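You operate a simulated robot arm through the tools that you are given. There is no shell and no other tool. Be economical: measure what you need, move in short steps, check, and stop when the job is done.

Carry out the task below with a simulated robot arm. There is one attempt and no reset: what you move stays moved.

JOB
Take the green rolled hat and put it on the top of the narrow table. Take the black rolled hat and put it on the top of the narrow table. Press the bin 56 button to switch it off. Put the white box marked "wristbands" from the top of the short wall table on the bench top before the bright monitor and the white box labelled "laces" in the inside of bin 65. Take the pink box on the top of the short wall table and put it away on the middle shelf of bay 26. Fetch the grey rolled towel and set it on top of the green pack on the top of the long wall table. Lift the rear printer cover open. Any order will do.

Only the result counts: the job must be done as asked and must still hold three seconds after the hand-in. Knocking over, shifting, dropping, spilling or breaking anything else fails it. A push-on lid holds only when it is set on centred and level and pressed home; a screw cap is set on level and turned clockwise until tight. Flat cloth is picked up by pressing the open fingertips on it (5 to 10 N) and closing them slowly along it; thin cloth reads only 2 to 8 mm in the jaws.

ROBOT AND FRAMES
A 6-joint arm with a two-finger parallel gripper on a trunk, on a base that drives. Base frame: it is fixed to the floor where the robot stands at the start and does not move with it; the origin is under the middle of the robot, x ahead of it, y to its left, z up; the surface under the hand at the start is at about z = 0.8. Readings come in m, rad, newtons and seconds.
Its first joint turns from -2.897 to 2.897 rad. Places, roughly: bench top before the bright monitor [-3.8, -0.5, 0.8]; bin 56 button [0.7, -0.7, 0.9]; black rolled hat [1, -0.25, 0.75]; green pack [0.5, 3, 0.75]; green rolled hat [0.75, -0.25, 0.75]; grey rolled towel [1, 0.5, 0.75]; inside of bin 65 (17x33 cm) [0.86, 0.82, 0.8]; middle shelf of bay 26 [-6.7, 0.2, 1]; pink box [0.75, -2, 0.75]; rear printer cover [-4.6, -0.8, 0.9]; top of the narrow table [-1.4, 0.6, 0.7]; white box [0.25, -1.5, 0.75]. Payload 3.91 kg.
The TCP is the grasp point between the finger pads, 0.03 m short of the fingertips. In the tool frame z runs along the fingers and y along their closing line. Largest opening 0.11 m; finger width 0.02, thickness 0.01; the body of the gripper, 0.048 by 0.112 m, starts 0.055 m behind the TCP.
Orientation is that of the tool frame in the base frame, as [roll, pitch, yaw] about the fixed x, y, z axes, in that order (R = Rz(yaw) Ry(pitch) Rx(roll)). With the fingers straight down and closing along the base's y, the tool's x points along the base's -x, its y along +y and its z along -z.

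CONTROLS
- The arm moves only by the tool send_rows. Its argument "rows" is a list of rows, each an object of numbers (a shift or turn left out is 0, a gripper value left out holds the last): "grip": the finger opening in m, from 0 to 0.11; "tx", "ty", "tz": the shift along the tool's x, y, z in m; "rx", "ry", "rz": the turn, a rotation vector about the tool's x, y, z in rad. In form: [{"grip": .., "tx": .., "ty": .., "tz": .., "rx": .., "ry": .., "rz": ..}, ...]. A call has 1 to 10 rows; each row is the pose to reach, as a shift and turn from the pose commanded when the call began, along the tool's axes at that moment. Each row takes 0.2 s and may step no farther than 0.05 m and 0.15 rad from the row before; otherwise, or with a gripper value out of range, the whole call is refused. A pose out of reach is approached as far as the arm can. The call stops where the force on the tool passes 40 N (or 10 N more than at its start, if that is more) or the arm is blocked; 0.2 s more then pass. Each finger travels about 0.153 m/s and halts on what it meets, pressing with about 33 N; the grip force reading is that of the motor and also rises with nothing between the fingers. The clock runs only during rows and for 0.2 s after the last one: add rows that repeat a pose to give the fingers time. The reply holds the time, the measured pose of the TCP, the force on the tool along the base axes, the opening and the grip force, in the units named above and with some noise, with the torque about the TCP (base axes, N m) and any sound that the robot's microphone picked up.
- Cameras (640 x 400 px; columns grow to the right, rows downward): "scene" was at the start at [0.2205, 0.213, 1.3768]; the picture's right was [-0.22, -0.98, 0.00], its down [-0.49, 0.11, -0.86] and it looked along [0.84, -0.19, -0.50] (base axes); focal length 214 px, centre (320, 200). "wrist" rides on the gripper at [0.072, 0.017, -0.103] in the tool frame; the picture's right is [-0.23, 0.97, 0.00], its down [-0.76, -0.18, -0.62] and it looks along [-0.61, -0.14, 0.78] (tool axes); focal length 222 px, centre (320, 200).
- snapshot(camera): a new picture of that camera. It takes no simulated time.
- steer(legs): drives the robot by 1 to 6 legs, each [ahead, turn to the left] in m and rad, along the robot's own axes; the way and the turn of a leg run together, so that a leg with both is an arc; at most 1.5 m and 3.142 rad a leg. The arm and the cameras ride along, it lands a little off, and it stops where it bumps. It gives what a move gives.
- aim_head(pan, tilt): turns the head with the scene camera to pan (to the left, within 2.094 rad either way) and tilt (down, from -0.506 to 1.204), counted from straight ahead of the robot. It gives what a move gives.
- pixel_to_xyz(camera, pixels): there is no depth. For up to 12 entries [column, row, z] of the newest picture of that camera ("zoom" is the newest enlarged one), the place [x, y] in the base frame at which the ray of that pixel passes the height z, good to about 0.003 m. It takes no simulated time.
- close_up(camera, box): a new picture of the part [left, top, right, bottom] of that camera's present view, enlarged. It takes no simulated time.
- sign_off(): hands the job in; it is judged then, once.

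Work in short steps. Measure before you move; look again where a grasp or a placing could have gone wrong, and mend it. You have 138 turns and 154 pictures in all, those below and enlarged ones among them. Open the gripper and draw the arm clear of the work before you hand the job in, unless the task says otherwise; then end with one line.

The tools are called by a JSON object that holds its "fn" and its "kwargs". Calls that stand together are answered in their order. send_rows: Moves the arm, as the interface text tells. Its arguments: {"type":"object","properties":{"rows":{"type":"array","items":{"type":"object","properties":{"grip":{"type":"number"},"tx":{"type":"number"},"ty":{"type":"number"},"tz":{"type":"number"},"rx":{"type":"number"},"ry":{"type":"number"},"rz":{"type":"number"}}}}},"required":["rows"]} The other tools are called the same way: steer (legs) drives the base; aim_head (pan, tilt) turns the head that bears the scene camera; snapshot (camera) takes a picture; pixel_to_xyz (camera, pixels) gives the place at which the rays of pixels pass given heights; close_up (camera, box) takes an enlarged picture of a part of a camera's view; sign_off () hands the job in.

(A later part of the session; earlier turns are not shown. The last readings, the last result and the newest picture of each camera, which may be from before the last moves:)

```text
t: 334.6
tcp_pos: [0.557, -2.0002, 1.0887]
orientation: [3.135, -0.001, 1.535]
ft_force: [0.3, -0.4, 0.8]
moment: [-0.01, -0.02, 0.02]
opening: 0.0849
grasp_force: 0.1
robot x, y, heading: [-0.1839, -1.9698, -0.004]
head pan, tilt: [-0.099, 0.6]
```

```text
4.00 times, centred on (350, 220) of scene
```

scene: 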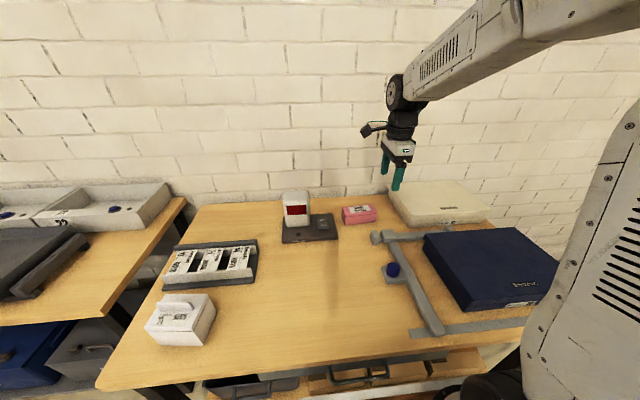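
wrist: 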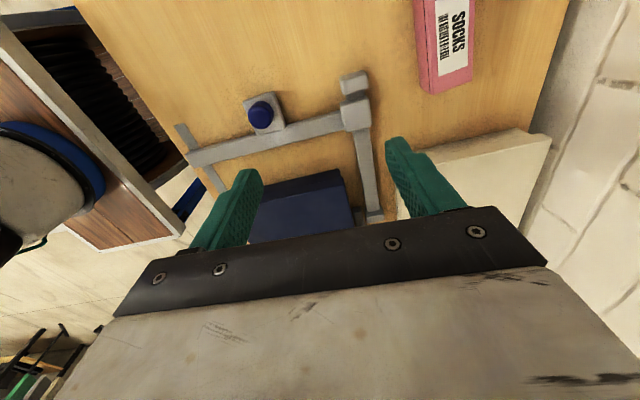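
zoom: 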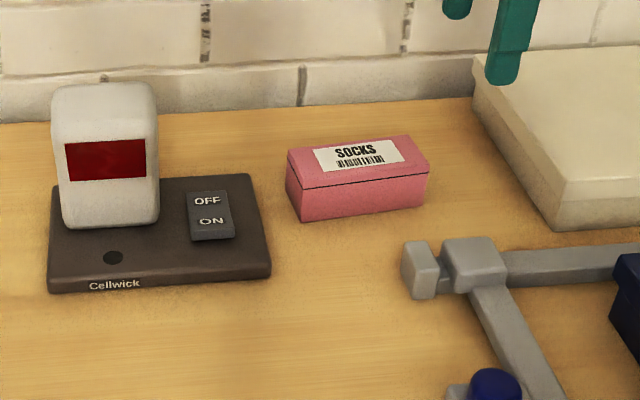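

Pink box ≈(0.745,-1.99). Move above it and look from the wrist.

{"fn": "send_rows", "kwargs": {"rows": [{"grip": 0.1, "tx": 0.004, "ty": 0.045}, {"tx": 0.008, "ty": 0.09}, {"tx": 0.012, "ty": 0.135}, {"tx": 0.0168, "ty": 0.18}, {"tx": 0.0168, "ty": 0.1875, "tz": 0.04}, {"tx": 0.0168, "ty": 0.1875, "tz": 0.08}, {"tx": 0.0168, "ty": 0.1875, "tz": 0.12}, {"tx": 0.0168, "ty": 0.1875, "tz": 0.12}]}}

{"fn": "snapshot", "kwargs": {"camera": "wrist"}}

```text
t: 336.4
tcp_pos: [0.7446, -1.9893, 0.9689]
orientation: [3.138, -0.001, 1.538]
ft_force: [-0.2, -0.7, 0.5]
moment: [0.02, -0.04, -0.03]
opening: 0.1
grasp_force: 0.0
robot x, y, heading: [-0.1861, -1.9654, -0.002]
head pan, tilt: [-0.099, 0.6]
```

```text
62 pictures are left
```

wrist: 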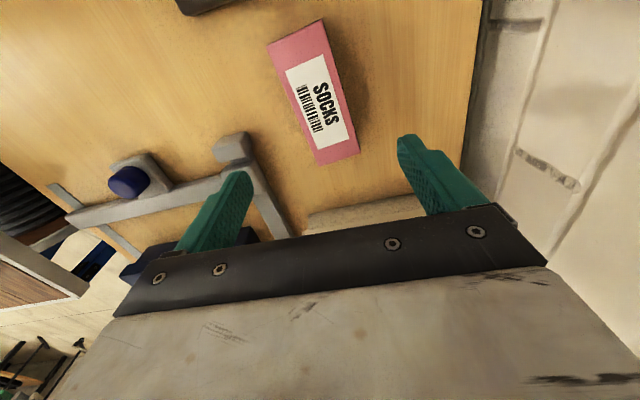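

{"fn": "pixel_to_xyz", "kwargs": {"camera": "wrist", "pixels": [[268, 43, 0.81], [323, 20, 0.81], [358, 152, 0.81], [318, 164, 0.81], [250, 160, 0.8], [310, 215, 0.82], [222, 145, 0.79]]}}

```text
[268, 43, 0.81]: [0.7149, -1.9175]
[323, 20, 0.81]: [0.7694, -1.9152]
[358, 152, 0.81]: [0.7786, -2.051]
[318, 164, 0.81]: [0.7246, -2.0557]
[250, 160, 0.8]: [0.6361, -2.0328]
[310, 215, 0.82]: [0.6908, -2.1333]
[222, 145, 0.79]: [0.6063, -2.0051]
```

Centre (0.747,-1.985), rotated ~0.07. Align, descend to z≈0.80, close, lift.

{"fn": "send_rows", "kwargs": {"rows": [{"tx": 0.004, "ty": 0.0025, "tz": 0.03, "rz": -0.1, "grip": 0.095}, {"tx": 0.004, "ty": 0.0025, "tz": 0.075, "rz": -0.1}, {"tx": 0.004, "ty": 0.0025, "tz": 0.12, "rz": -0.1}, {"tx": 0.004, "ty": 0.0025, "tz": 0.15, "rz": -0.1}, {"tx": 0.004, "ty": 0.0025, "tz": 0.165, "rz": -0.1}, {"tx": 0.004, "ty": 0.0025, "tz": 0.165, "rz": -0.1}]}}

{"fn": "send_rows", "kwargs": {"rows": [{"grip": 0.03}, {"grip": 0.03}, {"grip": 0.03}, {"grip": 0.03}, {"tz": -0.03}, {"tz": -0.075}, {"tz": -0.12}, {"tz": -0.165}, {"tz": -0.21}, {"tz": -0.25}]}}

{"fn": "snapshot", "kwargs": {"camera": "wrist"}}

```text
t: 337.8
tcp_pos: [0.7501, -1.9841, 0.8042]
orientation: [3.137, 0.0, 1.636]
ft_force: [-0.4, -0.5, -0.2]
moment: [0.0, 0.01, -0.02]
opening: 0.095
grasp_force: 0.1
robot x, y, heading: [-0.1832, -1.9691, -0.002]
head pan, tilt: [-0.099, 0.6]
```

```text
t: 340.0
tcp_pos: [0.7498, -1.9858, 1.0534]
orientation: [3.137, -0.002, 1.637]
ft_force: [-0.1, -0.7, -0.5]
moment: [0.0, 0.02, 0.01]
opening: 0.0576
grasp_force: 33.0
robot x, y, heading: [-0.1863, -1.9675, 0.003]
head pan, tilt: [-0.099, 0.6]
```

```text
61 pictures are left
```

wrist: 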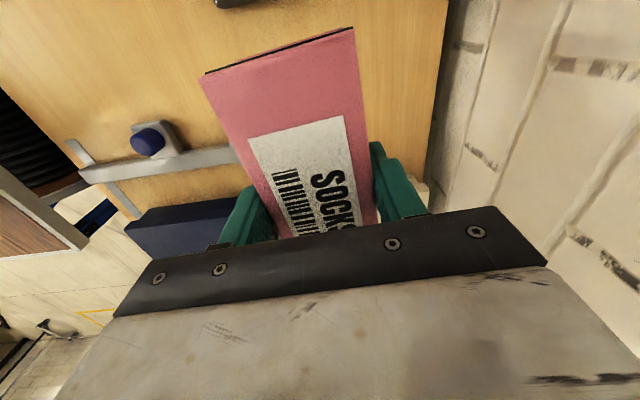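

Pink box held. Raise, pull in, and drive along the south open floor toward −x.

{"fn": "send_rows", "kwargs": {"rows": [{"ty": -0.03, "tz": -0.03}, {"ty": -0.06, "tz": -0.06}, {"ty": -0.09, "tz": -0.09}, {"ty": -0.12, "tz": -0.1}]}}

{"fn": "steer", "kwargs": {"legs": [[0, -2.03], [0.9, 0], [0, -1.11], [1.4, 0], [1.4, 0], [1.0, 0]]}}

{"fn": "aim_head", "kwargs": {"pan": -0.3, "tilt": 0.3}}

{"fn": "snapshot", "kwargs": {"camera": "scene"}}

```text
t: 341.0
tcp_pos: [0.6278, -1.9937, 1.1531]
orientation: [3.14, -0.002, 1.638]
ft_force: [0.7, -0.2, -1.8]
moment: [0.0, 0.01, -0.01]
opening: 0.0575
grasp_force: 33.2
robot x, y, heading: [-0.1845, -1.9721, -0.007]
head pan, tilt: [-0.099, 0.6]
```

```text
t: 371.4
tcp_pos: [-5.2205, -2.7397, 1.1533]
orientation: [3.137, -0.002, -1.507]
ft_force: [-0.2, -0.3, -1.1]
moment: [0.0, 0.01, -0.02]
opening: 0.0574
grasp_force: 32.6
robot x, y, heading: [-4.4084, -2.7679, 3.139]
head pan, tilt: [-0.099, 0.6]
```

```text
t: 372.2
tcp_pos: [-5.2199, -2.7399, 1.1534]
orientation: [3.138, -0.003, -1.507]
ft_force: [-0.8, -0.1, -0.5]
moment: [0.01, -0.02, 0.03]
opening: 0.0575
grasp_force: 33.0
robot x, y, heading: [-4.4025, -2.765, 3.138]
head pan, tilt: [-0.3, 0.3]
```

```text
60 pictures are left
```

scene: 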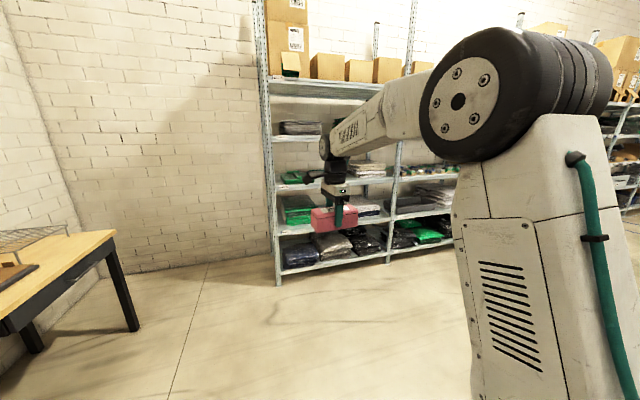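

{"fn": "pixel_to_xyz", "kwargs": {"camera": "scene", "pixels": [[280, 284, 0], [390, 262, 0], [277, 235, 0.5]]}}

{"fn": "steer", "kwargs": {"legs": [[0.95, 0], [0, -1.45]]}}

{"fn": "aim_head", "kwargs": {"pan": 0.35, "tilt": 0.35}}

{"fn": "snapshot", "kwargs": {"camera": "scene"}}

```text
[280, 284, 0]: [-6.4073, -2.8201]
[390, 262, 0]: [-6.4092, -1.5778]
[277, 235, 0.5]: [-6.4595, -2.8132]
```

```text
t: 380.8
tcp_pos: [-5.4153, -1.9459, 1.1527]
orientation: [3.138, -0.002, -2.97]
ft_force: [0.4, -0.5, -1.8]
moment: [0.0, -0.01, -0.01]
opening: 0.0577
grasp_force: 32.8
robot x, y, heading: [-5.3582, -2.7574, 1.67]
head pan, tilt: [-0.3, 0.3]
```

```text
t: 381.8
tcp_pos: [-5.4173, -1.9479, 1.153]
orientation: [3.137, 0.0, -2.971]
ft_force: [-0.1, 0.6, -1.1]
moment: [0.01, 0.03, 0.01]
opening: 0.0575
grasp_force: 32.9
robot x, y, heading: [-5.3545, -2.7565, 1.674]
head pan, tilt: [0.351, 0.351]
```

```text
59 pictures are left
```

scene: 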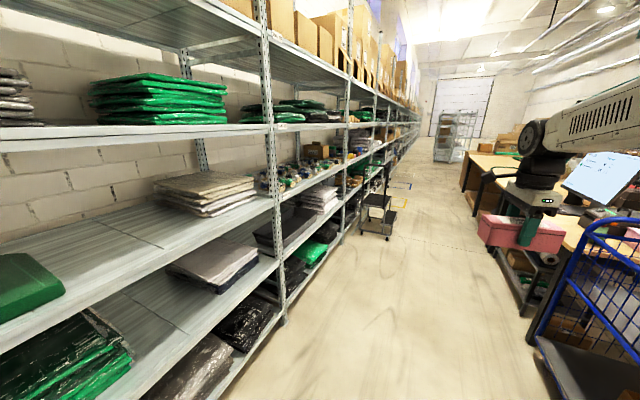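

{"fn": "pixel_to_xyz", "kwargs": {"camera": "scene", "pixels": [[387, 240, 0], [360, 232, 0], [285, 322, 0], [345, 243, 0], [520, 315, 0], [467, 208, 0], [480, 215, 0.75]]}}

{"fn": "close_up", "kwargs": {"camera": "scene", "box": [240, 100, 420, 270]}}

{"fn": "close_up", "kwargs": {"camera": "scene", "box": [440, 130, 640, 330]}}

```text
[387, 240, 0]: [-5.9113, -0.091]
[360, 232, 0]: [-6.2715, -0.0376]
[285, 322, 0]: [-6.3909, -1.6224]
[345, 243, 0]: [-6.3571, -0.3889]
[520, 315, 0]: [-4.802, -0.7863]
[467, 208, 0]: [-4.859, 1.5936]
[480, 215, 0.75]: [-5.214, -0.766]
```

```text
2.35 times, centred on (330, 185) of scene
```

zoom: 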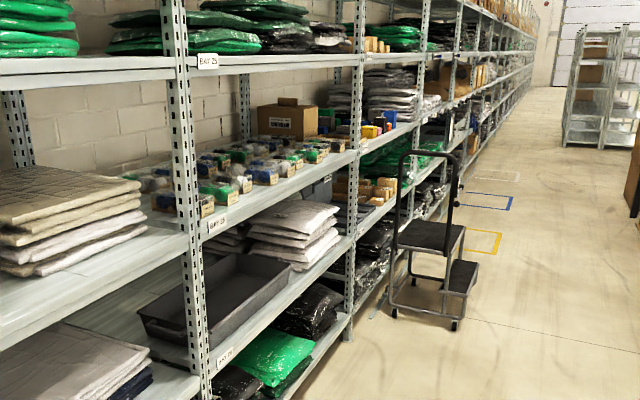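

```text
2.00 times, centred on (540, 230) of scene
```

zoom: 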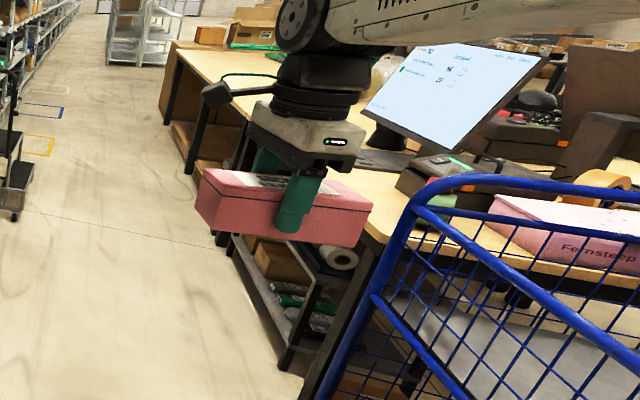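

A step stool stands at about (−5.9…−6.3, −0.1…) in front of bay 26 (bay 26 spans y≈−0.34…0.90). Drive up to y≈−1.0 and look at bay 26.

{"fn": "steer", "kwargs": {"legs": [[0, -0.09], [1.5, 0], [0.35, 0]]}}

{"fn": "aim_head", "kwargs": {"pan": 0.75, "tilt": 0.25}}

{"fn": "snapshot", "kwargs": {"camera": "scene"}}

{"fn": "aim_head", "kwargs": {"pan": -0.5, "tilt": 0.4}}

{"fn": "snapshot", "kwargs": {"camera": "scene"}}

```text
t: 391.6
tcp_pos: [-5.3554, -0.0933, 1.1541]
orientation: [3.136, 0.0, -3.065]
ft_force: [0.8, 0.1, -0.4]
moment: [0.01, -0.01, 0.01]
opening: 0.0575
grasp_force: 33.2
robot x, y, heading: [-5.3687, -0.9054, 1.58]
head pan, tilt: [0.351, 0.351]
```

```text
t: 392.5
tcp_pos: [-5.3558, -0.0926, 1.1523]
orientation: [3.138, -0.001, -3.065]
ft_force: [-0.3, -0.4, -1.0]
moment: [0.0, 0.02, -0.01]
opening: 0.0576
grasp_force: 32.7
robot x, y, heading: [-5.3714, -0.9054, 1.577]
head pan, tilt: [0.75, 0.25]
```

```text
56 pictures are left
```

scene: 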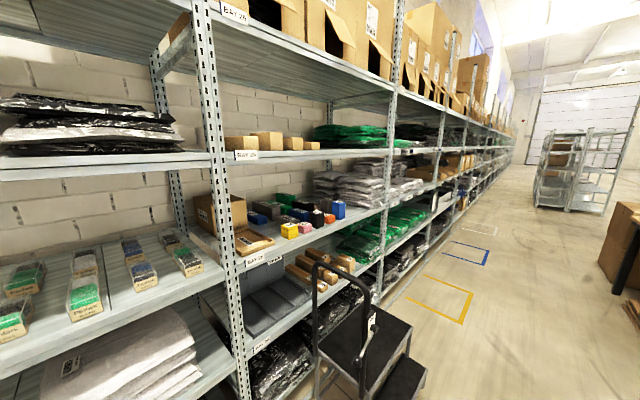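

```text
t: 393.9
tcp_pos: [-5.355, -0.0921, 1.1525]
orientation: [3.135, -0.002, -3.065]
ft_force: [-0.2, 0.4, -1.8]
moment: [-0.01, -0.01, 0.02]
opening: 0.0577
grasp_force: 32.6
robot x, y, heading: [-5.3727, -0.9047, 1.579]
head pan, tilt: [-0.499, 0.4]
```

```text
55 pictures are left
```

scene: 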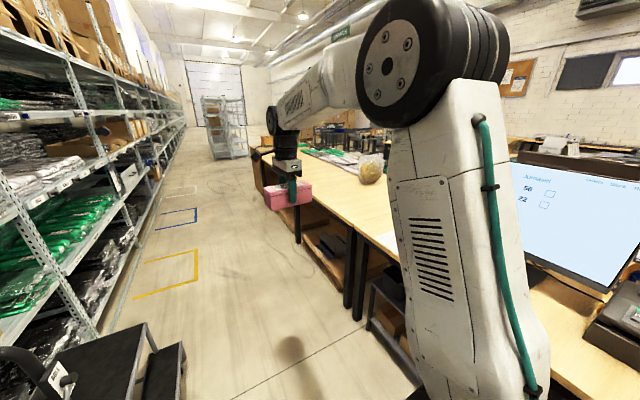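

{"fn": "aim_head", "kwargs": {"pan": 0.75, "tilt": 0.35}}

{"fn": "close_up", "kwargs": {"camera": "scene", "box": [180, 90, 420, 270]}}

{"fn": "pixel_to_xyz", "kwargs": {"camera": "zoom", "pixels": [[175, 355, 0.9], [175, 355, 1.0], [175, 355, 1.05], [175, 355, 1.1]]}}

```text
t: 395.3
tcp_pos: [-5.356, -0.0933, 1.1531]
orientation: [3.135, -0.001, -3.064]
ft_force: [0.1, 0.0, -0.6]
moment: [0.03, -0.01, 0.0]
opening: 0.0576
grasp_force: 32.7
robot x, y, heading: [-5.3732, -0.9076, 1.577]
head pan, tilt: [0.75, 0.351]
```

```text
2.22 times, centred on (300, 180) of scene
```

zoom: 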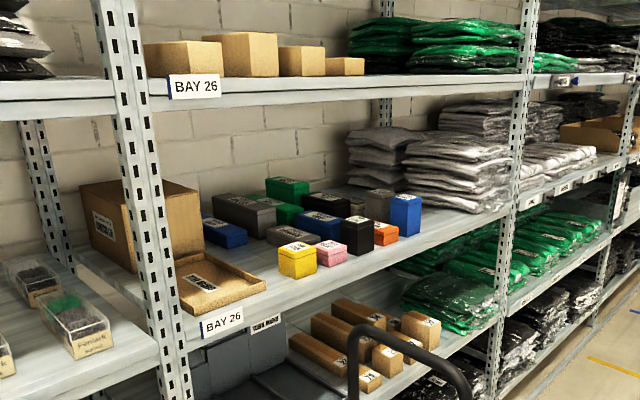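

```text
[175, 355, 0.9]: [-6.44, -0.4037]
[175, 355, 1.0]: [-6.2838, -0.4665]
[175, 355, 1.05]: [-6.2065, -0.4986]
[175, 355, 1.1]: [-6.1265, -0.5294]
```

{"fn": "pixel_to_xyz", "kwargs": {"camera": "zoom", "pixels": [[205, 322, 0.9], [205, 322, 0.95], [205, 322, 1.0], [500, 195, 0.95], [520, 208, 0.95], [297, 278, 0.95], [385, 245, 0.95], [405, 237, 0.95], [450, 212, 0.95], [265, 288, 0.95], [350, 262, 0.95]]}}

{"fn": "pixel_to_xyz", "kwargs": {"camera": "zoom", "pixels": [[300, 300, 0.95], [400, 258, 0.95], [480, 222, 0.95], [180, 95, 1.3], [180, 95, 1.35], [180, 95, 1.4]]}}

```text
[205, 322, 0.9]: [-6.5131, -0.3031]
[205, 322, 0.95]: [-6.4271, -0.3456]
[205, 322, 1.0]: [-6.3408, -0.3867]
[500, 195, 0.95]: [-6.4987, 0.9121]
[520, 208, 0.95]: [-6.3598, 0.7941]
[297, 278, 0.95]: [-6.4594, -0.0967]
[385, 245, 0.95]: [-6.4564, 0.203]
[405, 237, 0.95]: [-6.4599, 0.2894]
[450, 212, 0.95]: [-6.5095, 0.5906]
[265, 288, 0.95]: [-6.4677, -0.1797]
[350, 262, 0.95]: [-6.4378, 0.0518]
```

```text
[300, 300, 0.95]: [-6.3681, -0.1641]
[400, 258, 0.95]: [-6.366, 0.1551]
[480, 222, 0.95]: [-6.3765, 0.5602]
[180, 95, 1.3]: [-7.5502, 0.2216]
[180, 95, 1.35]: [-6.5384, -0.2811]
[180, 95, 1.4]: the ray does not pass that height
```

The middle shelf of bay 26 is at z≈0.96, next above ≈1.35. Drive north to view it straight on.

{"fn": "steer", "kwargs": {"legs": [[0.9, 0]]}}

{"fn": "aim_head", "kwargs": {"pan": 1.55, "tilt": 0.4}}

{"fn": "snapshot", "kwargs": {"camera": "scene"}}

{"fn": "close_up", "kwargs": {"camera": "scene", "box": [140, 100, 500, 300]}}

```text
t: 400.1
tcp_pos: [-5.3717, 0.8085, 1.1531]
orientation: [3.136, -0.002, -3.057]
ft_force: [0.4, 0.0, -1.7]
moment: [-0.02, 0.0, 0.01]
opening: 0.0575
grasp_force: 32.9
robot x, y, heading: [-5.3862, -0.0047, 1.586]
head pan, tilt: [0.75, 0.351]
```

```text
t: 401.2
tcp_pos: [-5.3726, 0.8088, 1.1533]
orientation: [3.137, -0.003, -3.055]
ft_force: [-0.4, 0.1, -1.2]
moment: [-0.02, 0.01, -0.01]
opening: 0.0573
grasp_force: 32.9
robot x, y, heading: [-5.3791, -0.0057, 1.588]
head pan, tilt: [1.55, 0.4]
```

```text
53 pictures are left
```

scene: 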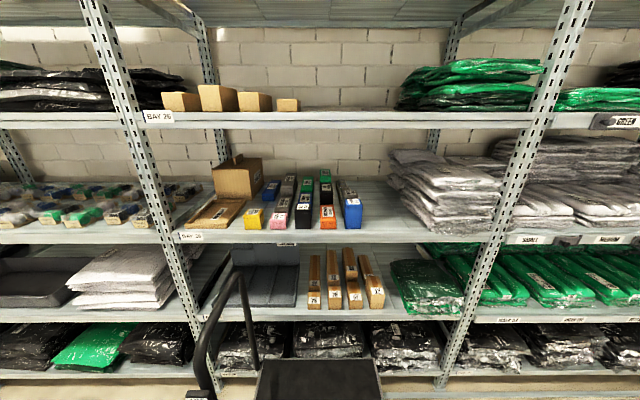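

```text
1.78 times, centred on (320, 200) of scene
```

zoom: 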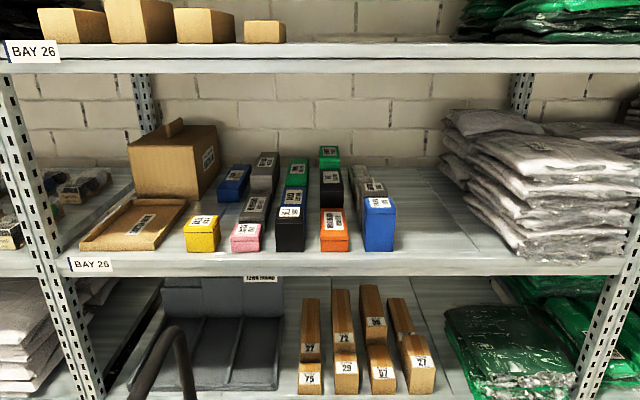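

Free space is right of the blue box, between it and the grey bags (zoom 400–475). Measure.

{"fn": "pixel_to_xyz", "kwargs": {"camera": "zoom", "pixels": [[430, 253, 0.95], [430, 253, 0.96], [430, 253, 0.98], [430, 253, 1.0], [395, 250, 0.96], [470, 215, 0.96], [515, 250, 0.96], [455, 165, 0.96], [365, 250, 0.96], [430, 72, 1.33], [430, 72, 1.35], [430, 45, 1.36]]}}

{"fn": "pixel_to_xyz", "kwargs": {"camera": "scene", "pixels": [[320, 362, 0.5], [250, 365, 0.5], [240, 275, 1.0], [205, 350, 0.6], [380, 362, 0.5]]}}

```text
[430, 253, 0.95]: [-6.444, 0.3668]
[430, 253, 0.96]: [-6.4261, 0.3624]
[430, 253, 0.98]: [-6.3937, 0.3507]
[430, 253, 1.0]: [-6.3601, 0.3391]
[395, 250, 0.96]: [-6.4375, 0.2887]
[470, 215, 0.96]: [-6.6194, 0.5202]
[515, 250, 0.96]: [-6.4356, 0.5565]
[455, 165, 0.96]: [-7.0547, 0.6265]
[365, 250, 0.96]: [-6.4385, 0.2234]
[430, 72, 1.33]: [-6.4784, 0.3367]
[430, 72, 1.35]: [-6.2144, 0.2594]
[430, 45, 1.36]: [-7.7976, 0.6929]
```

```text
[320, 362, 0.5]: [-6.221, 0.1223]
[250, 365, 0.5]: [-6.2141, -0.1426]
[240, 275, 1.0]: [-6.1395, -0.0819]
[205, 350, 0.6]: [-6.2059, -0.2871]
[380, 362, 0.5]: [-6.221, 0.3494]
```

Shelf edge x≈−6.42, surface ≈0.965, free slot y 0.30–0.52, upper shelf underside ≈1.33. Retract the hand and move to about (−5.6,0.6) clear of the stool.

{"fn": "send_rows", "kwargs": {"rows": [{"tx": 0.004, "ty": -0.045}, {"tx": 0.008, "ty": -0.09}, {"tx": 0.012, "ty": -0.135}, {"tx": 0.016, "ty": -0.18}]}}

{"fn": "steer", "kwargs": {"legs": [[0.3, 0], [0, 0.6], [0.373, 0]]}}

{"fn": "aim_head", "kwargs": {"pan": 1.1, "tilt": 0.4}}

{"fn": "snapshot", "kwargs": {"camera": "scene"}}

```text
t: 402.2
tcp_pos: [-5.371, 0.6278, 1.1513]
orientation: [3.137, -0.001, -3.056]
ft_force: [1.0, 1.4, -1.9]
moment: [-0.02, -0.01, -0.02]
opening: 0.0575
grasp_force: 32.7
robot x, y, heading: [-5.3801, -0.0055, 1.583]
head pan, tilt: [1.55, 0.4]
```

```text
t: 407.9
tcp_pos: [-5.953, 1.1307, 1.1529]
orientation: [3.136, -0.002, -2.456]
ft_force: [-0.6, -0.3, -0.8]
moment: [0.0, 0.0, 0.04]
opening: 0.0573
grasp_force: 32.9
robot x, y, heading: [-5.6078, 0.5995, 2.19]
head pan, tilt: [1.55, 0.4]
```

```text
t: 408.8
tcp_pos: [-5.9527, 1.1302, 1.1523]
orientation: [3.137, 0.0, -2.458]
ft_force: [-0.3, 0.5, -1.2]
moment: [-0.02, -0.02, 0.03]
opening: 0.0576
grasp_force: 33.2
robot x, y, heading: [-5.6069, 0.6032, 2.188]
head pan, tilt: [1.1, 0.4]
```

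```text
51 pictures are left
```

scene: 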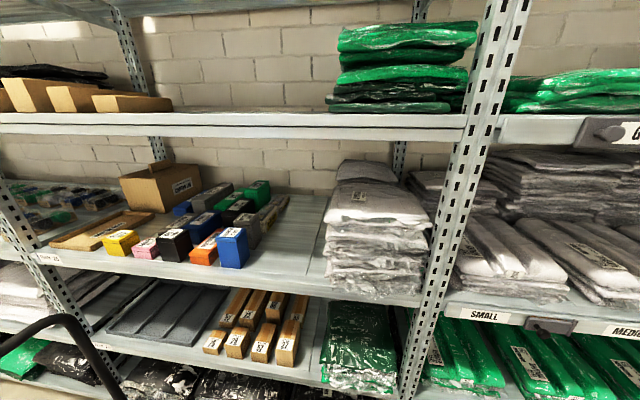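

{"fn": "pixel_to_xyz", "kwargs": {"camera": "scene", "pixels": [[247, 267, 0.965], [222, 268, 0.965], [290, 275, 0.965], [290, 275, 0.95], [323, 283, 0.965], [325, 262, 0.965], [327, 225, 1.1], [247, 228, 1.05], [320, 135, 1.335], [320, 113, 1.36]]}}

{"fn": "close_up", "kwargs": {"camera": "scene", "box": [200, 150, 360, 310]}}

```text
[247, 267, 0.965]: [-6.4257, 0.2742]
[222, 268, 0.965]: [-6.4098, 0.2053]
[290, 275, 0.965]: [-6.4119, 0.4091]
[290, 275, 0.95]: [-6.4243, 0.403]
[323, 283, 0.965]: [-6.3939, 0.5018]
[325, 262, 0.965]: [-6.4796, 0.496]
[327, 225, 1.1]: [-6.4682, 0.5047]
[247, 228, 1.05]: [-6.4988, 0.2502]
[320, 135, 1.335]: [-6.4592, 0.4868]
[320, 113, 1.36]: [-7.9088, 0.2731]
```

```text
2.50 times, centred on (280, 230) of scene
```

zoom: 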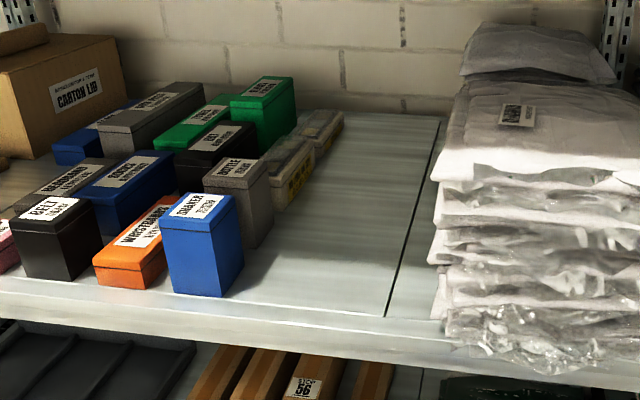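

Slot y 0.28–0.495; target (−6.47, 0.39). Bring the hand around to (−6.23,0.39,1.033) with the box parallel to the shelf.

{"fn": "send_rows", "kwargs": {"rows": [{"tx": 0.0418, "ty": -0.0149, "rz": -0.0887}, {"tx": 0.0836, "ty": -0.0298, "rz": -0.1774}, {"tx": 0.1254, "ty": -0.0447, "rz": -0.2661}, {"tx": 0.1672, "ty": -0.0596, "rz": -0.3548}, {"tx": 0.209, "ty": -0.0745, "rz": -0.4435}, {"tx": 0.2508, "ty": -0.0894, "rz": -0.5322}, {"tx": 0.2926, "ty": -0.1043, "rz": -0.6209}, {"tx": 0.3344, "ty": -0.1192, "rz": -0.7096}, {"tx": 0.3762, "ty": -0.1341, "rz": -0.7983}, {"tx": 0.418, "ty": -0.149, "rz": -0.887}]}}

{"fn": "send_rows", "kwargs": {"rows": [{"tx": 0.045, "ty": 0.006, "tz": 0.015}, {"tx": 0.09, "ty": 0.012, "tz": 0.03}, {"tx": 0.135, "ty": 0.019, "tz": 0.045}, {"tx": 0.18, "ty": 0.025, "tz": 0.06}, {"tx": 0.225, "ty": 0.031, "tz": 0.075}, {"tx": 0.27, "ty": 0.037, "tz": 0.09}, {"tx": 0.315, "ty": 0.044, "tz": 0.105}, {"tx": 0.36, "ty": 0.05, "tz": 0.12}]}}

{"fn": "snapshot", "kwargs": {"camera": "scene"}}

{"fn": "snapshot", "kwargs": {"camera": "wrist"}}

```text
t: 411.0
tcp_pos: [-6.1825, 0.7512, 1.1529]
orientation: [3.136, 0.003, -1.57]
ft_force: [0.2, 0.9, -0.8]
moment: [-0.03, -0.01, -0.02]
opening: 0.0575
grasp_force: 33.1
robot x, y, heading: [-5.6045, 0.6001, 2.186]
head pan, tilt: [1.1, 0.4]
```

```text
t: 413.0
tcp_pos: [-6.2543, 0.4191, 1.0495]
orientation: [3.118, -0.015, -1.623]
ft_force: [0.7, -0.2, -0.4]
moment: [0.06, 0.03, 0.0]
opening: 0.0575
grasp_force: 32.9
robot x, y, heading: [-5.6063, 0.6034, 2.184]
head pan, tilt: [1.1, 0.4]
stopped in row 8: the arm was blocked; the commanded pose is now the measured one
```

```text
49 pictures are left
```

scene: 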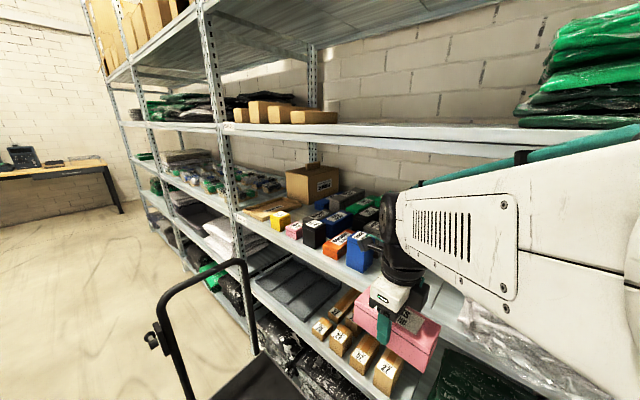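

```text
48 pictures are left
```

wrist: 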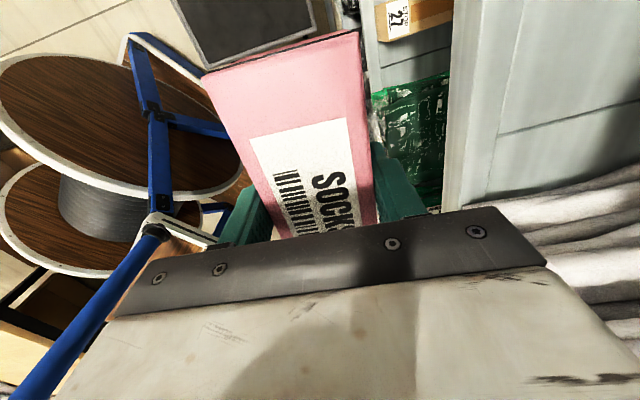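

The arm was blocked slightly short of the goal, with no tool force. Zoom to see the hand versus surroundings before continuing.

{"fn": "close_up", "kwargs": {"camera": "scene", "box": [240, 130, 640, 380]}}

{"fn": "pixel_to_xyz", "kwargs": {"camera": "scene", "pixels": [[320, 200, 1.0], [320, 300, 1.0], [245, 262, 1.1], [320, 390, 1.0]]}}

```text
1.60 times, centred on (440, 255) of scene
```

zoom: 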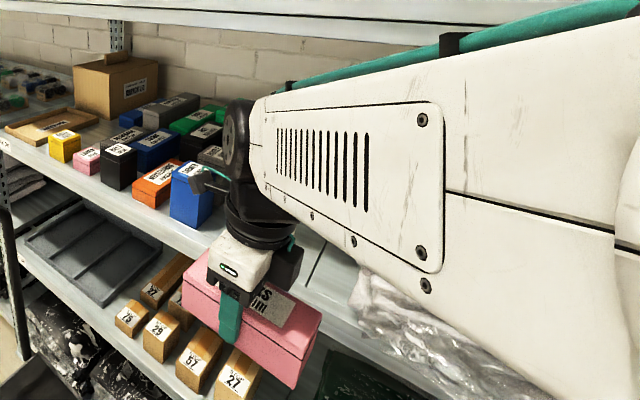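

```text
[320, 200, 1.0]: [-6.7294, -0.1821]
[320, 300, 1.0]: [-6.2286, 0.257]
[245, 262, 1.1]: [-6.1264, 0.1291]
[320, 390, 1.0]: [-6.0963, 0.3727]
```

Nothing obvious touches. Try extending toward the shelf in small steps (restoring orientation) and see if motion is free.

{"fn": "send_rows", "kwargs": {"rows": [{"ty": 0.02}, {"ty": 0.04, "rz": -0.025}, {"ty": 0.06, "rz": -0.05}]}}

```text
t: 413.8
tcp_pos: [-6.3096, 0.414, 1.0439]
orientation: [3.125, -0.008, -1.56]
ft_force: [0.1, -0.8, -1.3]
moment: [-0.01, -0.04, -0.01]
opening: 0.0576
grasp_force: 32.5
robot x, y, heading: [-5.6032, 0.6021, 2.183]
head pan, tilt: [1.1, 0.4]
```

Free. Align at y=0.39 and advance over the shelf to x≈−6.40, z≈1.03.

{"fn": "send_rows", "kwargs": {"rows": [{"tx": 0.012, "ty": 0.02, "rx": 0.014, "ry": 0.005}, {"tx": 0.024, "ty": 0.04, "tz": 0.006, "rx": 0.014, "ry": 0.008}, {"tx": 0.024, "ty": 0.065, "tz": 0.012, "rx": 0.014, "ry": 0.008}, {"tx": 0.024, "ty": 0.09, "tz": 0.014, "rx": 0.014, "ry": 0.008}]}}

{"fn": "snapshot", "kwargs": {"camera": "scene"}}

{"fn": "snapshot", "kwargs": {"camera": "wrist"}}

```text
t: 414.8
tcp_pos: [-6.3986, 0.3888, 1.0303]
orientation: [3.14, -0.014, -1.557]
ft_force: [-0.2, 0.3, -0.3]
moment: [0.01, 0.01, 0.0]
opening: 0.0572
grasp_force: 32.8
robot x, y, heading: [-5.6041, 0.6037, 2.187]
head pan, tilt: [1.1, 0.4]
```

```text
46 pictures are left
```

scene: 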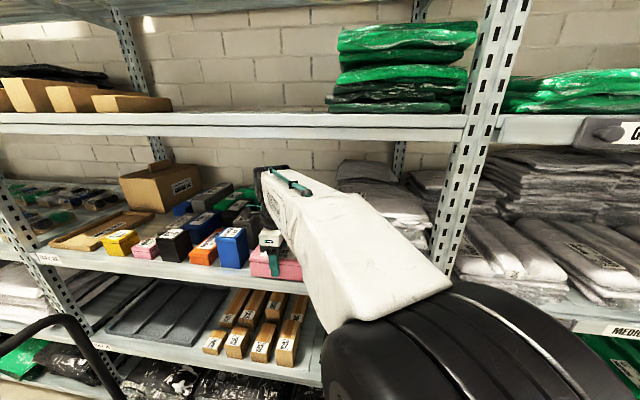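

```text
45 pictures are left
```

wrist: 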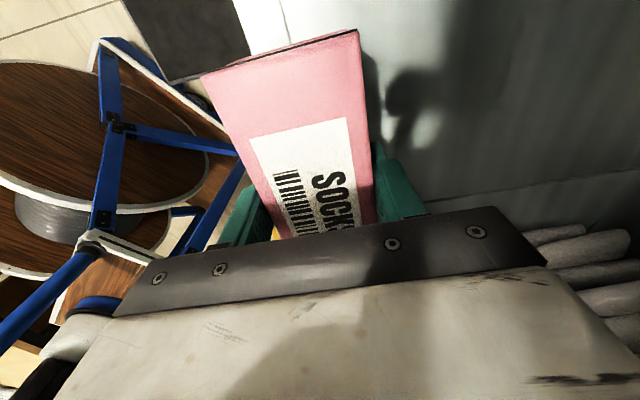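

Box is entering between the blue box and bags with the wrist below the upper shelf. Advance to x≈−6.47 and creep down.

{"fn": "send_rows", "kwargs": {"rows": [{"ty": 0.025, "ry": -0.014}, {"ty": 0.05, "ry": -0.014}, {"ty": 0.073, "ry": -0.014}, {"ty": 0.073, "ry": -0.014, "tz": 0.008}, {"ty": 0.073, "ry": -0.014, "tz": 0.013}]}}

{"fn": "close_up", "kwargs": {"camera": "scene", "box": [180, 110, 400, 310]}}

```text
t: 416.1
tcp_pos: [-6.4495, 0.4012, 1.0203]
orientation: [3.13, -0.005, -1.559]
ft_force: [-0.5, -1.1, 9.2]
moment: [0.3, -0.34, -0.03]
opening: 0.0576
grasp_force: 33.4
out of reach, approached as far as the arm can: row 2, 3, 4, 5
robot x, y, heading: [-5.6047, 0.6053, 2.183]
head pan, tilt: [1.1, 0.4]
stopped in row 5: the force on the tool passed its limit at 56 N (the readings are from after the stop); the commanded pose is now the measured one
```

```text
2.00 times, centred on (290, 210) of scene
```

zoom: 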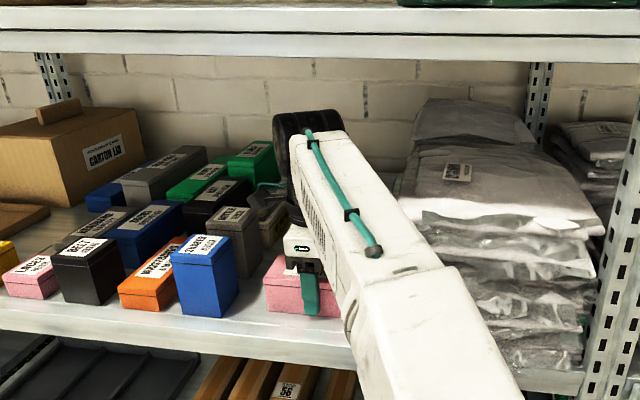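

Shelf contact at TCP 1.020 (surface ≈0.976), but reach limits depth. Lift 1.5 cm, shift to y≈0.365, and nudge the base 5 cm ahead to gain depth.

{"fn": "send_rows", "kwargs": {"rows": [{"tz": -0.008}, {"tx": 0.018, "tz": -0.012}, {"tx": 0.034, "tz": -0.012}]}}

{"fn": "steer", "kwargs": {"legs": [[0.05, 0]]}}

{"fn": "close_up", "kwargs": {"camera": "scene", "box": [180, 110, 400, 310]}}

{"fn": "snapshot", "kwargs": {"camera": "wrist"}}

```text
t: 416.9
tcp_pos: [-6.433, 0.3759, 1.0276]
orientation: [3.133, -0.005, -1.558]
ft_force: [-0.5, 0.2, -0.6]
moment: [-0.04, 0.0, 0.01]
opening: 0.0576
grasp_force: 33.3
out of reach, approached as far as the arm can: row 2, 3
robot x, y, heading: [-5.6035, 0.6046, 2.188]
head pan, tilt: [1.1, 0.4]
```

```text
t: 417.8
tcp_pos: [-6.4617, 0.4172, 1.026]
orientation: [3.132, -0.005, -1.56]
ft_force: [0.2, -0.3, -0.1]
moment: [-0.01, 0.02, 0.0]
opening: 0.0575
grasp_force: 33.1
robot x, y, heading: [-5.6322, 0.6459, 2.194]
head pan, tilt: [1.1, 0.4]
```

```text
2.00 times, centred on (290, 210) of scene
```

zoom: 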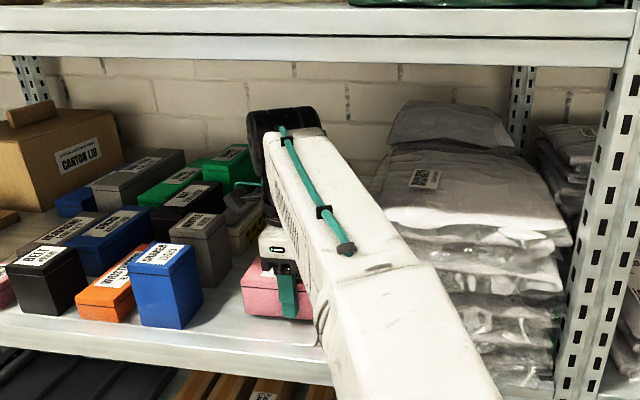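

```text
42 pictures are left
```

wrist: 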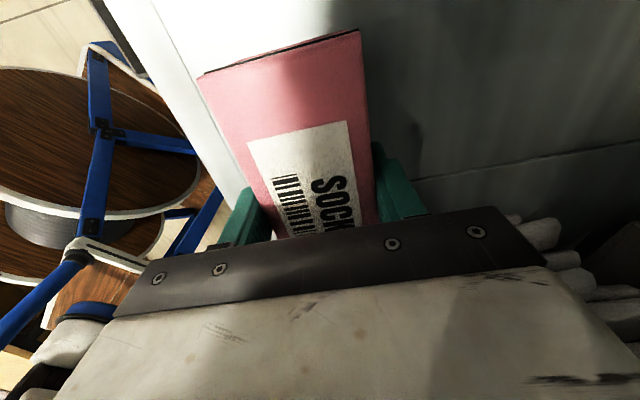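

Box now lies wholly over the shelf. Shift 1 cm off the bags, lower to contact, release.

{"fn": "send_rows", "kwargs": {"rows": [{"tx": 0.012, "rx": 0.008, "ry": -0.005}, {"tx": 0.012, "tz": 0.003, "rx": 0.008, "ry": -0.005}, {"tx": 0.012, "tz": 0.006, "rx": 0.008, "ry": -0.005}, {"tx": 0.012, "tz": 0.008, "rx": 0.008, "ry": -0.005}]}}

```text
t: 418.8
tcp_pos: [-6.4544, 0.4085, 1.0205]
orientation: [3.138, -0.003, -1.559]
ft_force: [3.4, 2.7, 16.1]
moment: [-1.04, -0.61, 0.23]
opening: 0.0574
grasp_force: 33.2
out of reach, approached as far as the arm can: row 1, 2, 3, 4
robot x, y, heading: [-5.6314, 0.644, 2.187]
head pan, tilt: [1.1, 0.4]
```

Contact. Release gently and lift slightly, then withdraw.

{"fn": "send_rows", "kwargs": {"rows": [{"grip": 0.06}, {"grip": 0.066}, {"grip": 0.075}, {"grip": 0.08}, {"grip": 0.08}, {"grip": 0.08, "tz": -0.015}, {"tz": -0.03}, {"tz": -0.045}]}}

{"fn": "snapshot", "kwargs": {"camera": "wrist"}}

{"fn": "close_up", "kwargs": {"camera": "scene", "box": [180, 110, 400, 310]}}

```text
t: 420.6
tcp_pos: [-6.4463, 0.4146, 1.0593]
orientation: [-3.141, 0.002, -1.558]
ft_force: [-0.4, 0.3, -0.2]
moment: [0.02, 0.0, 0.02]
opening: 0.0798
grasp_force: 0.3
out of reach, approached as far as the arm can: row 7, 8
robot x, y, heading: [-5.6312, 0.6446, 2.185]
head pan, tilt: [1.1, 0.4]
```

```text
41 pictures are left
```

wrist: 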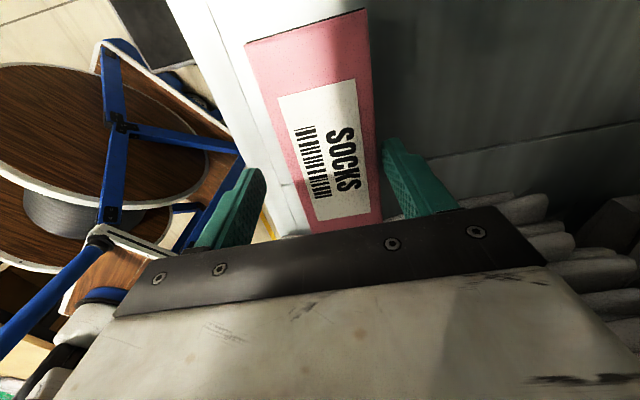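

```text
2.00 times, centred on (290, 210) of scene
```

zoom: 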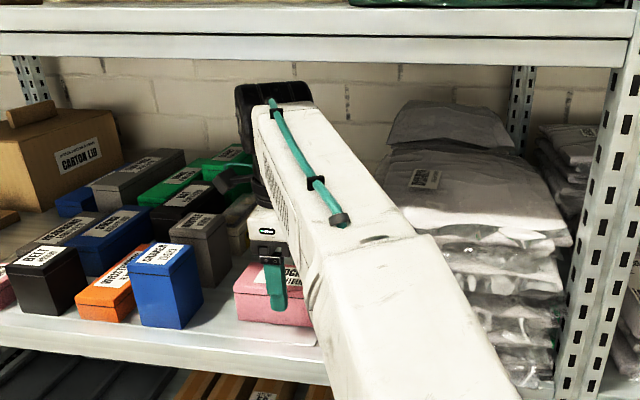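

Box sits on the shelf. Open wider to clear the inner finger, raise 2 cm more, then withdraw.

{"fn": "send_rows", "kwargs": {"rows": [{"grip": 0.11}, {"grip": 0.11}, {"grip": 0.11, "tz": -0.01}, {"tz": -0.02}, {"tz": -0.025}]}}

{"fn": "close_up", "kwargs": {"camera": "wrist", "box": [180, 0, 500, 240]}}

```text
t: 421.8
tcp_pos: [-6.4405, 0.4162, 1.0764]
orientation: [-3.141, 0.0, -1.56]
ft_force: [0.1, 0.0, 0.0]
moment: [0.0, 0.0, 0.02]
opening: 0.1099
grasp_force: 0.0
out of reach, approached as far as the arm can: row 3, 4, 5
robot x, y, heading: [-5.6324, 0.6426, 2.186]
head pan, tilt: [1.1, 0.4]
```

```text
1.67 times, centred on (340, 120) of wrist
```

zoom: 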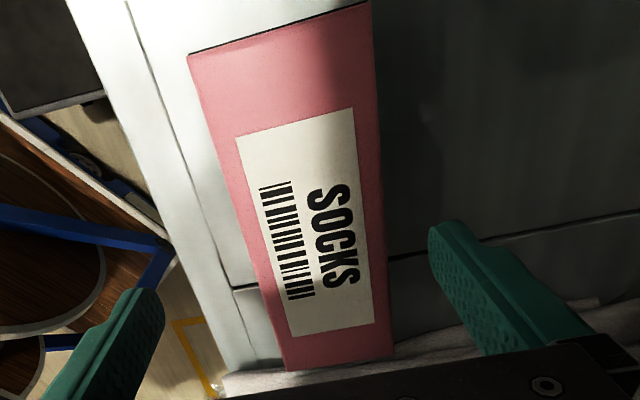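

Clear above the box. Withdraw 14 cm, then swing the hand back to the front, raising.

{"fn": "send_rows", "kwargs": {"rows": [{"ty": -0.045}, {"ty": -0.09}, {"ty": -0.135}]}}

{"fn": "send_rows", "kwargs": {"rows": [{"tx": -0.042, "ty": -0.01, "tz": -0.01, "grip": 0.06}, {"tx": -0.084, "ty": -0.02, "tz": -0.02}, {"tx": -0.126, "ty": -0.03, "tz": -0.03}, {"tx": -0.168, "ty": -0.04, "tz": -0.04}, {"tx": -0.21, "ty": -0.055, "tz": -0.05}, {"tx": -0.252, "ty": -0.07, "tz": -0.06}, {"tx": -0.294, "ty": -0.085, "tz": -0.07}, {"tx": -0.336, "ty": -0.1, "tz": -0.08}, {"tx": -0.375, "ty": -0.12, "tz": -0.08}]}}

{"fn": "snapshot", "kwargs": {"camera": "scene"}}

```text
t: 422.6
tcp_pos: [-6.3112, 0.4251, 1.0571]
orientation: [-3.119, 0.017, -1.569]
ft_force: [-0.2, 0.1, -0.7]
moment: [-0.02, 0.02, -0.03]
opening: 0.1101
grasp_force: 0.1
robot x, y, heading: [-5.6324, 0.6431, 2.187]
head pan, tilt: [1.1, 0.4]
```

```text
t: 424.6
tcp_pos: [-6.1911, 0.7947, 1.1545]
orientation: [3.141, 0.0, -1.558]
ft_force: [-0.8, -0.8, -0.7]
moment: [0.03, -0.03, -0.04]
opening: 0.0602
grasp_force: 0.1
robot x, y, heading: [-5.6313, 0.6441, 2.187]
head pan, tilt: [1.1, 0.4]
```

```text
38 pictures are left
```

scene: 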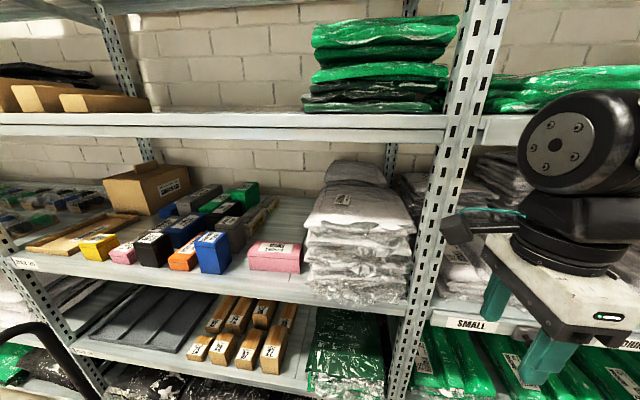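

Pink box is well placed and everything else undisturbed. Now turn around (left) and drive along the rear of the bench to look at the rear printer.

{"fn": "steer", "kwargs": {"legs": [[0, 2.896], [0.76, 0], [0, -0.37], [0.2, 0]]}}

{"fn": "aim_head", "kwargs": {"pan": 0.7, "tilt": 0.5}}

{"fn": "snapshot", "kwargs": {"camera": "scene"}}

```text
t: 427.9
tcp_pos: [-6.0621, 0.2568, 1.1562]
orientation: [-3.14, 0.001, -0.552]
ft_force: [0.2, -0.1, 0.3]
moment: [0.02, 0.0, 0.0]
opening: 0.0599
grasp_force: 0.1
robot x, y, heading: [-5.6307, 0.6463, -3.088]
head pan, tilt: [1.1, 0.4]
stopped in leg 1: the robot was blocked; the commanded pose is now the measured one
```

```text
t: 428.8
tcp_pos: [-6.062, 0.256, 1.1573]
orientation: [-3.141, 0.0, -0.552]
ft_force: [0.1, 0.1, 0.6]
moment: [-0.01, -0.02, 0.0]
opening: 0.0597
grasp_force: 0.1
robot x, y, heading: [-5.6367, 0.6476, -3.093]
head pan, tilt: [0.7, 0.499]
```

```text
37 pictures are left
```

scene: 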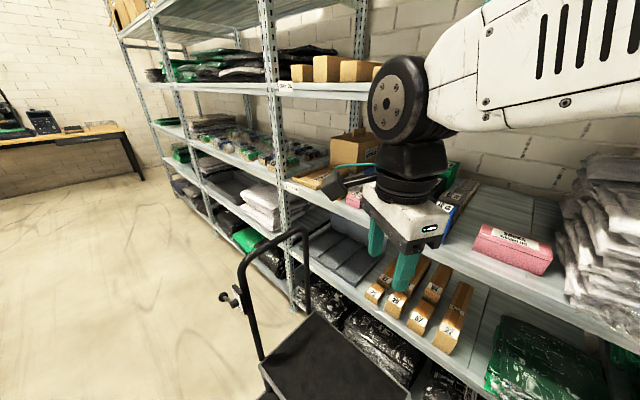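

The turn was blocked. Check where the stool and the base are.

{"fn": "aim_head", "kwargs": {"pan": 0.9, "tilt": 1.15}}

{"fn": "snapshot", "kwargs": {"camera": "scene"}}

{"fn": "aim_head", "kwargs": {"pan": 2.09, "tilt": 0.9}}

{"fn": "snapshot", "kwargs": {"camera": "scene"}}

```text
t: 429.9
tcp_pos: [-6.0625, 0.2561, 1.1565]
orientation: [-3.139, -0.001, -0.55]
ft_force: [0.3, 0.2, 0.0]
moment: [-0.01, -0.02, 0.02]
opening: 0.0599
grasp_force: 0.1
robot x, y, heading: [-5.6321, 0.6457, -3.098]
head pan, tilt: [0.901, 1.15]
```

```text
36 pictures are left
```

scene: 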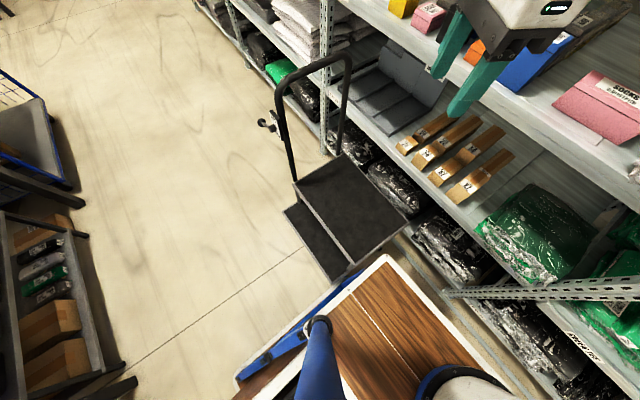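

```text
t: 431.2
tcp_pos: [-6.0632, 0.256, 1.1556]
orientation: [-3.14, -0.001, -0.551]
ft_force: [-0.5, -0.7, 0.7]
moment: [-0.02, 0.01, -0.01]
opening: 0.06
grasp_force: 0.1
robot x, y, heading: [-5.6342, 0.6457, -3.09]
head pan, tilt: [2.089, 0.901]
```

```text
35 pictures are left
```

scene: 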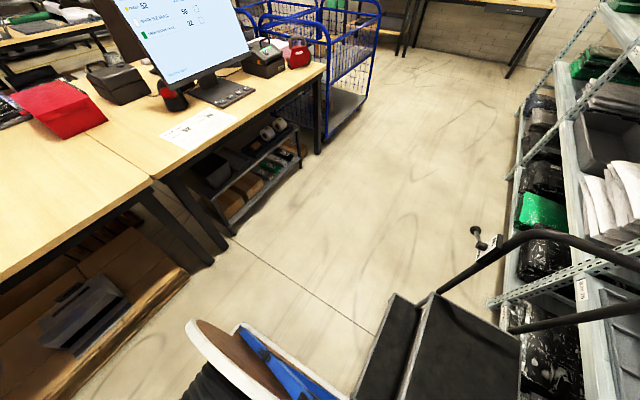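

{"fn": "pixel_to_xyz", "kwargs": {"camera": "scene", "pixels": [[152, 182, 0.75], [325, 68, 0.75], [212, 263, 0], [232, 235, 0], [192, 330, 0.6], [318, 152, 0], [265, 57, 0.85], [118, 80, 0.85], [355, 395, 0.25], [425, 300, 0.45]]}}

{"fn": "close_up", "kwargs": {"camera": "scene", "box": [80, 0, 400, 200]}}

```text
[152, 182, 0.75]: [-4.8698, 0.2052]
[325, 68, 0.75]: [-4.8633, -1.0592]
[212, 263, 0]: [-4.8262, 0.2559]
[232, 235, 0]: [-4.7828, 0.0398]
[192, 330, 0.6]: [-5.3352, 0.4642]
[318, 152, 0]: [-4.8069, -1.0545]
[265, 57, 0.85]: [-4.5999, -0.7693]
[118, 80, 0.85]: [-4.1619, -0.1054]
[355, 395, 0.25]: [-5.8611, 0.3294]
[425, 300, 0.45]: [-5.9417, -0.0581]
```

```text
2.00 times, centred on (240, 100) of scene
```

zoom: 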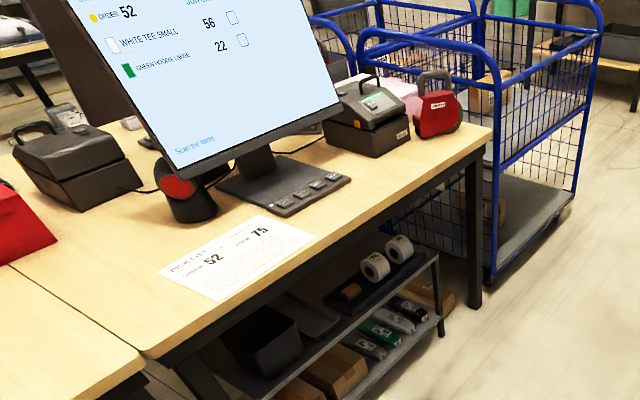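

The base's front-left corner met the stool and stopped. Bring the hand straight ahead, back away 0.25 m, then go round to face the rear printer at (−4.6,−0.77).

{"fn": "send_rows", "kwargs": {"rows": [{"tx": -0.035, "ty": -0.0207}, {"tx": -0.07, "ty": -0.0414}, {"tx": -0.105, "ty": -0.0621}, {"tx": -0.14, "ty": -0.0828}, {"tx": -0.175, "ty": -0.1035}, {"tx": -0.21, "ty": -0.1242}, {"tx": -0.245, "ty": -0.1449}, {"tx": -0.28, "ty": -0.1656}, {"tx": -0.315, "ty": -0.1863}, {"tx": -0.35, "ty": -0.207}]}}

{"fn": "steer", "kwargs": {"legs": [[-0.25, 0], [0, 1.54], [1.4, 0], [0.2, 0], [0, 1.75]]}}

{"fn": "aim_head", "kwargs": {"pan": 0.1, "tilt": 0.5}}

{"fn": "snapshot", "kwargs": {"camera": "scene"}}

```text
t: 433.4
tcp_pos: [-6.2521, 0.6163, 1.1576]
orientation: [-3.139, 0.001, -0.551]
ft_force: [1.1, -0.1, -0.2]
moment: [0.02, 0.0, -0.01]
opening: 0.0598
grasp_force: 0.0
robot x, y, heading: [-5.6355, 0.6486, -3.095]
head pan, tilt: [2.089, 0.901]
```

```text
t: 451.0
tcp_pos: [-4.78, -0.828, 1.1579]
orientation: [-3.14, 0.001, 2.727]
ft_force: [0.0, 0.2, 0.5]
moment: [0.01, -0.02, 0.02]
opening: 0.0601
grasp_force: 0.1
robot x, y, heading: [-5.3864, -0.9427, 0.178]
head pan, tilt: [2.089, 0.901]
```

```text
t: 452.9
tcp_pos: [-4.7792, -0.828, 1.158]
orientation: [-3.141, 0.001, 2.728]
ft_force: [0.1, -0.6, -1.0]
moment: [0.01, 0.02, -0.02]
opening: 0.0598
grasp_force: 0.0
robot x, y, heading: [-5.3855, -0.9418, 0.187]
head pan, tilt: [0.099, 0.499]
```

```text
33 pictures are left
```

scene: 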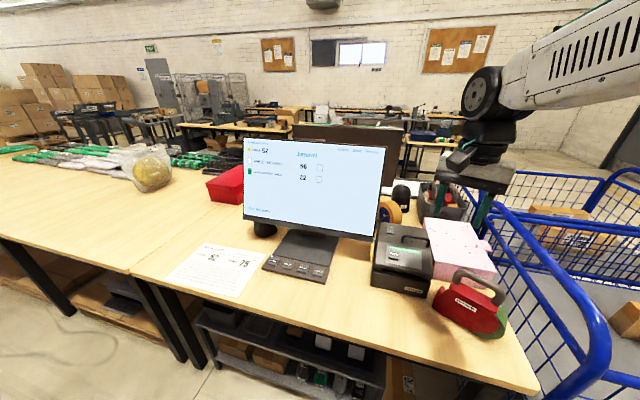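

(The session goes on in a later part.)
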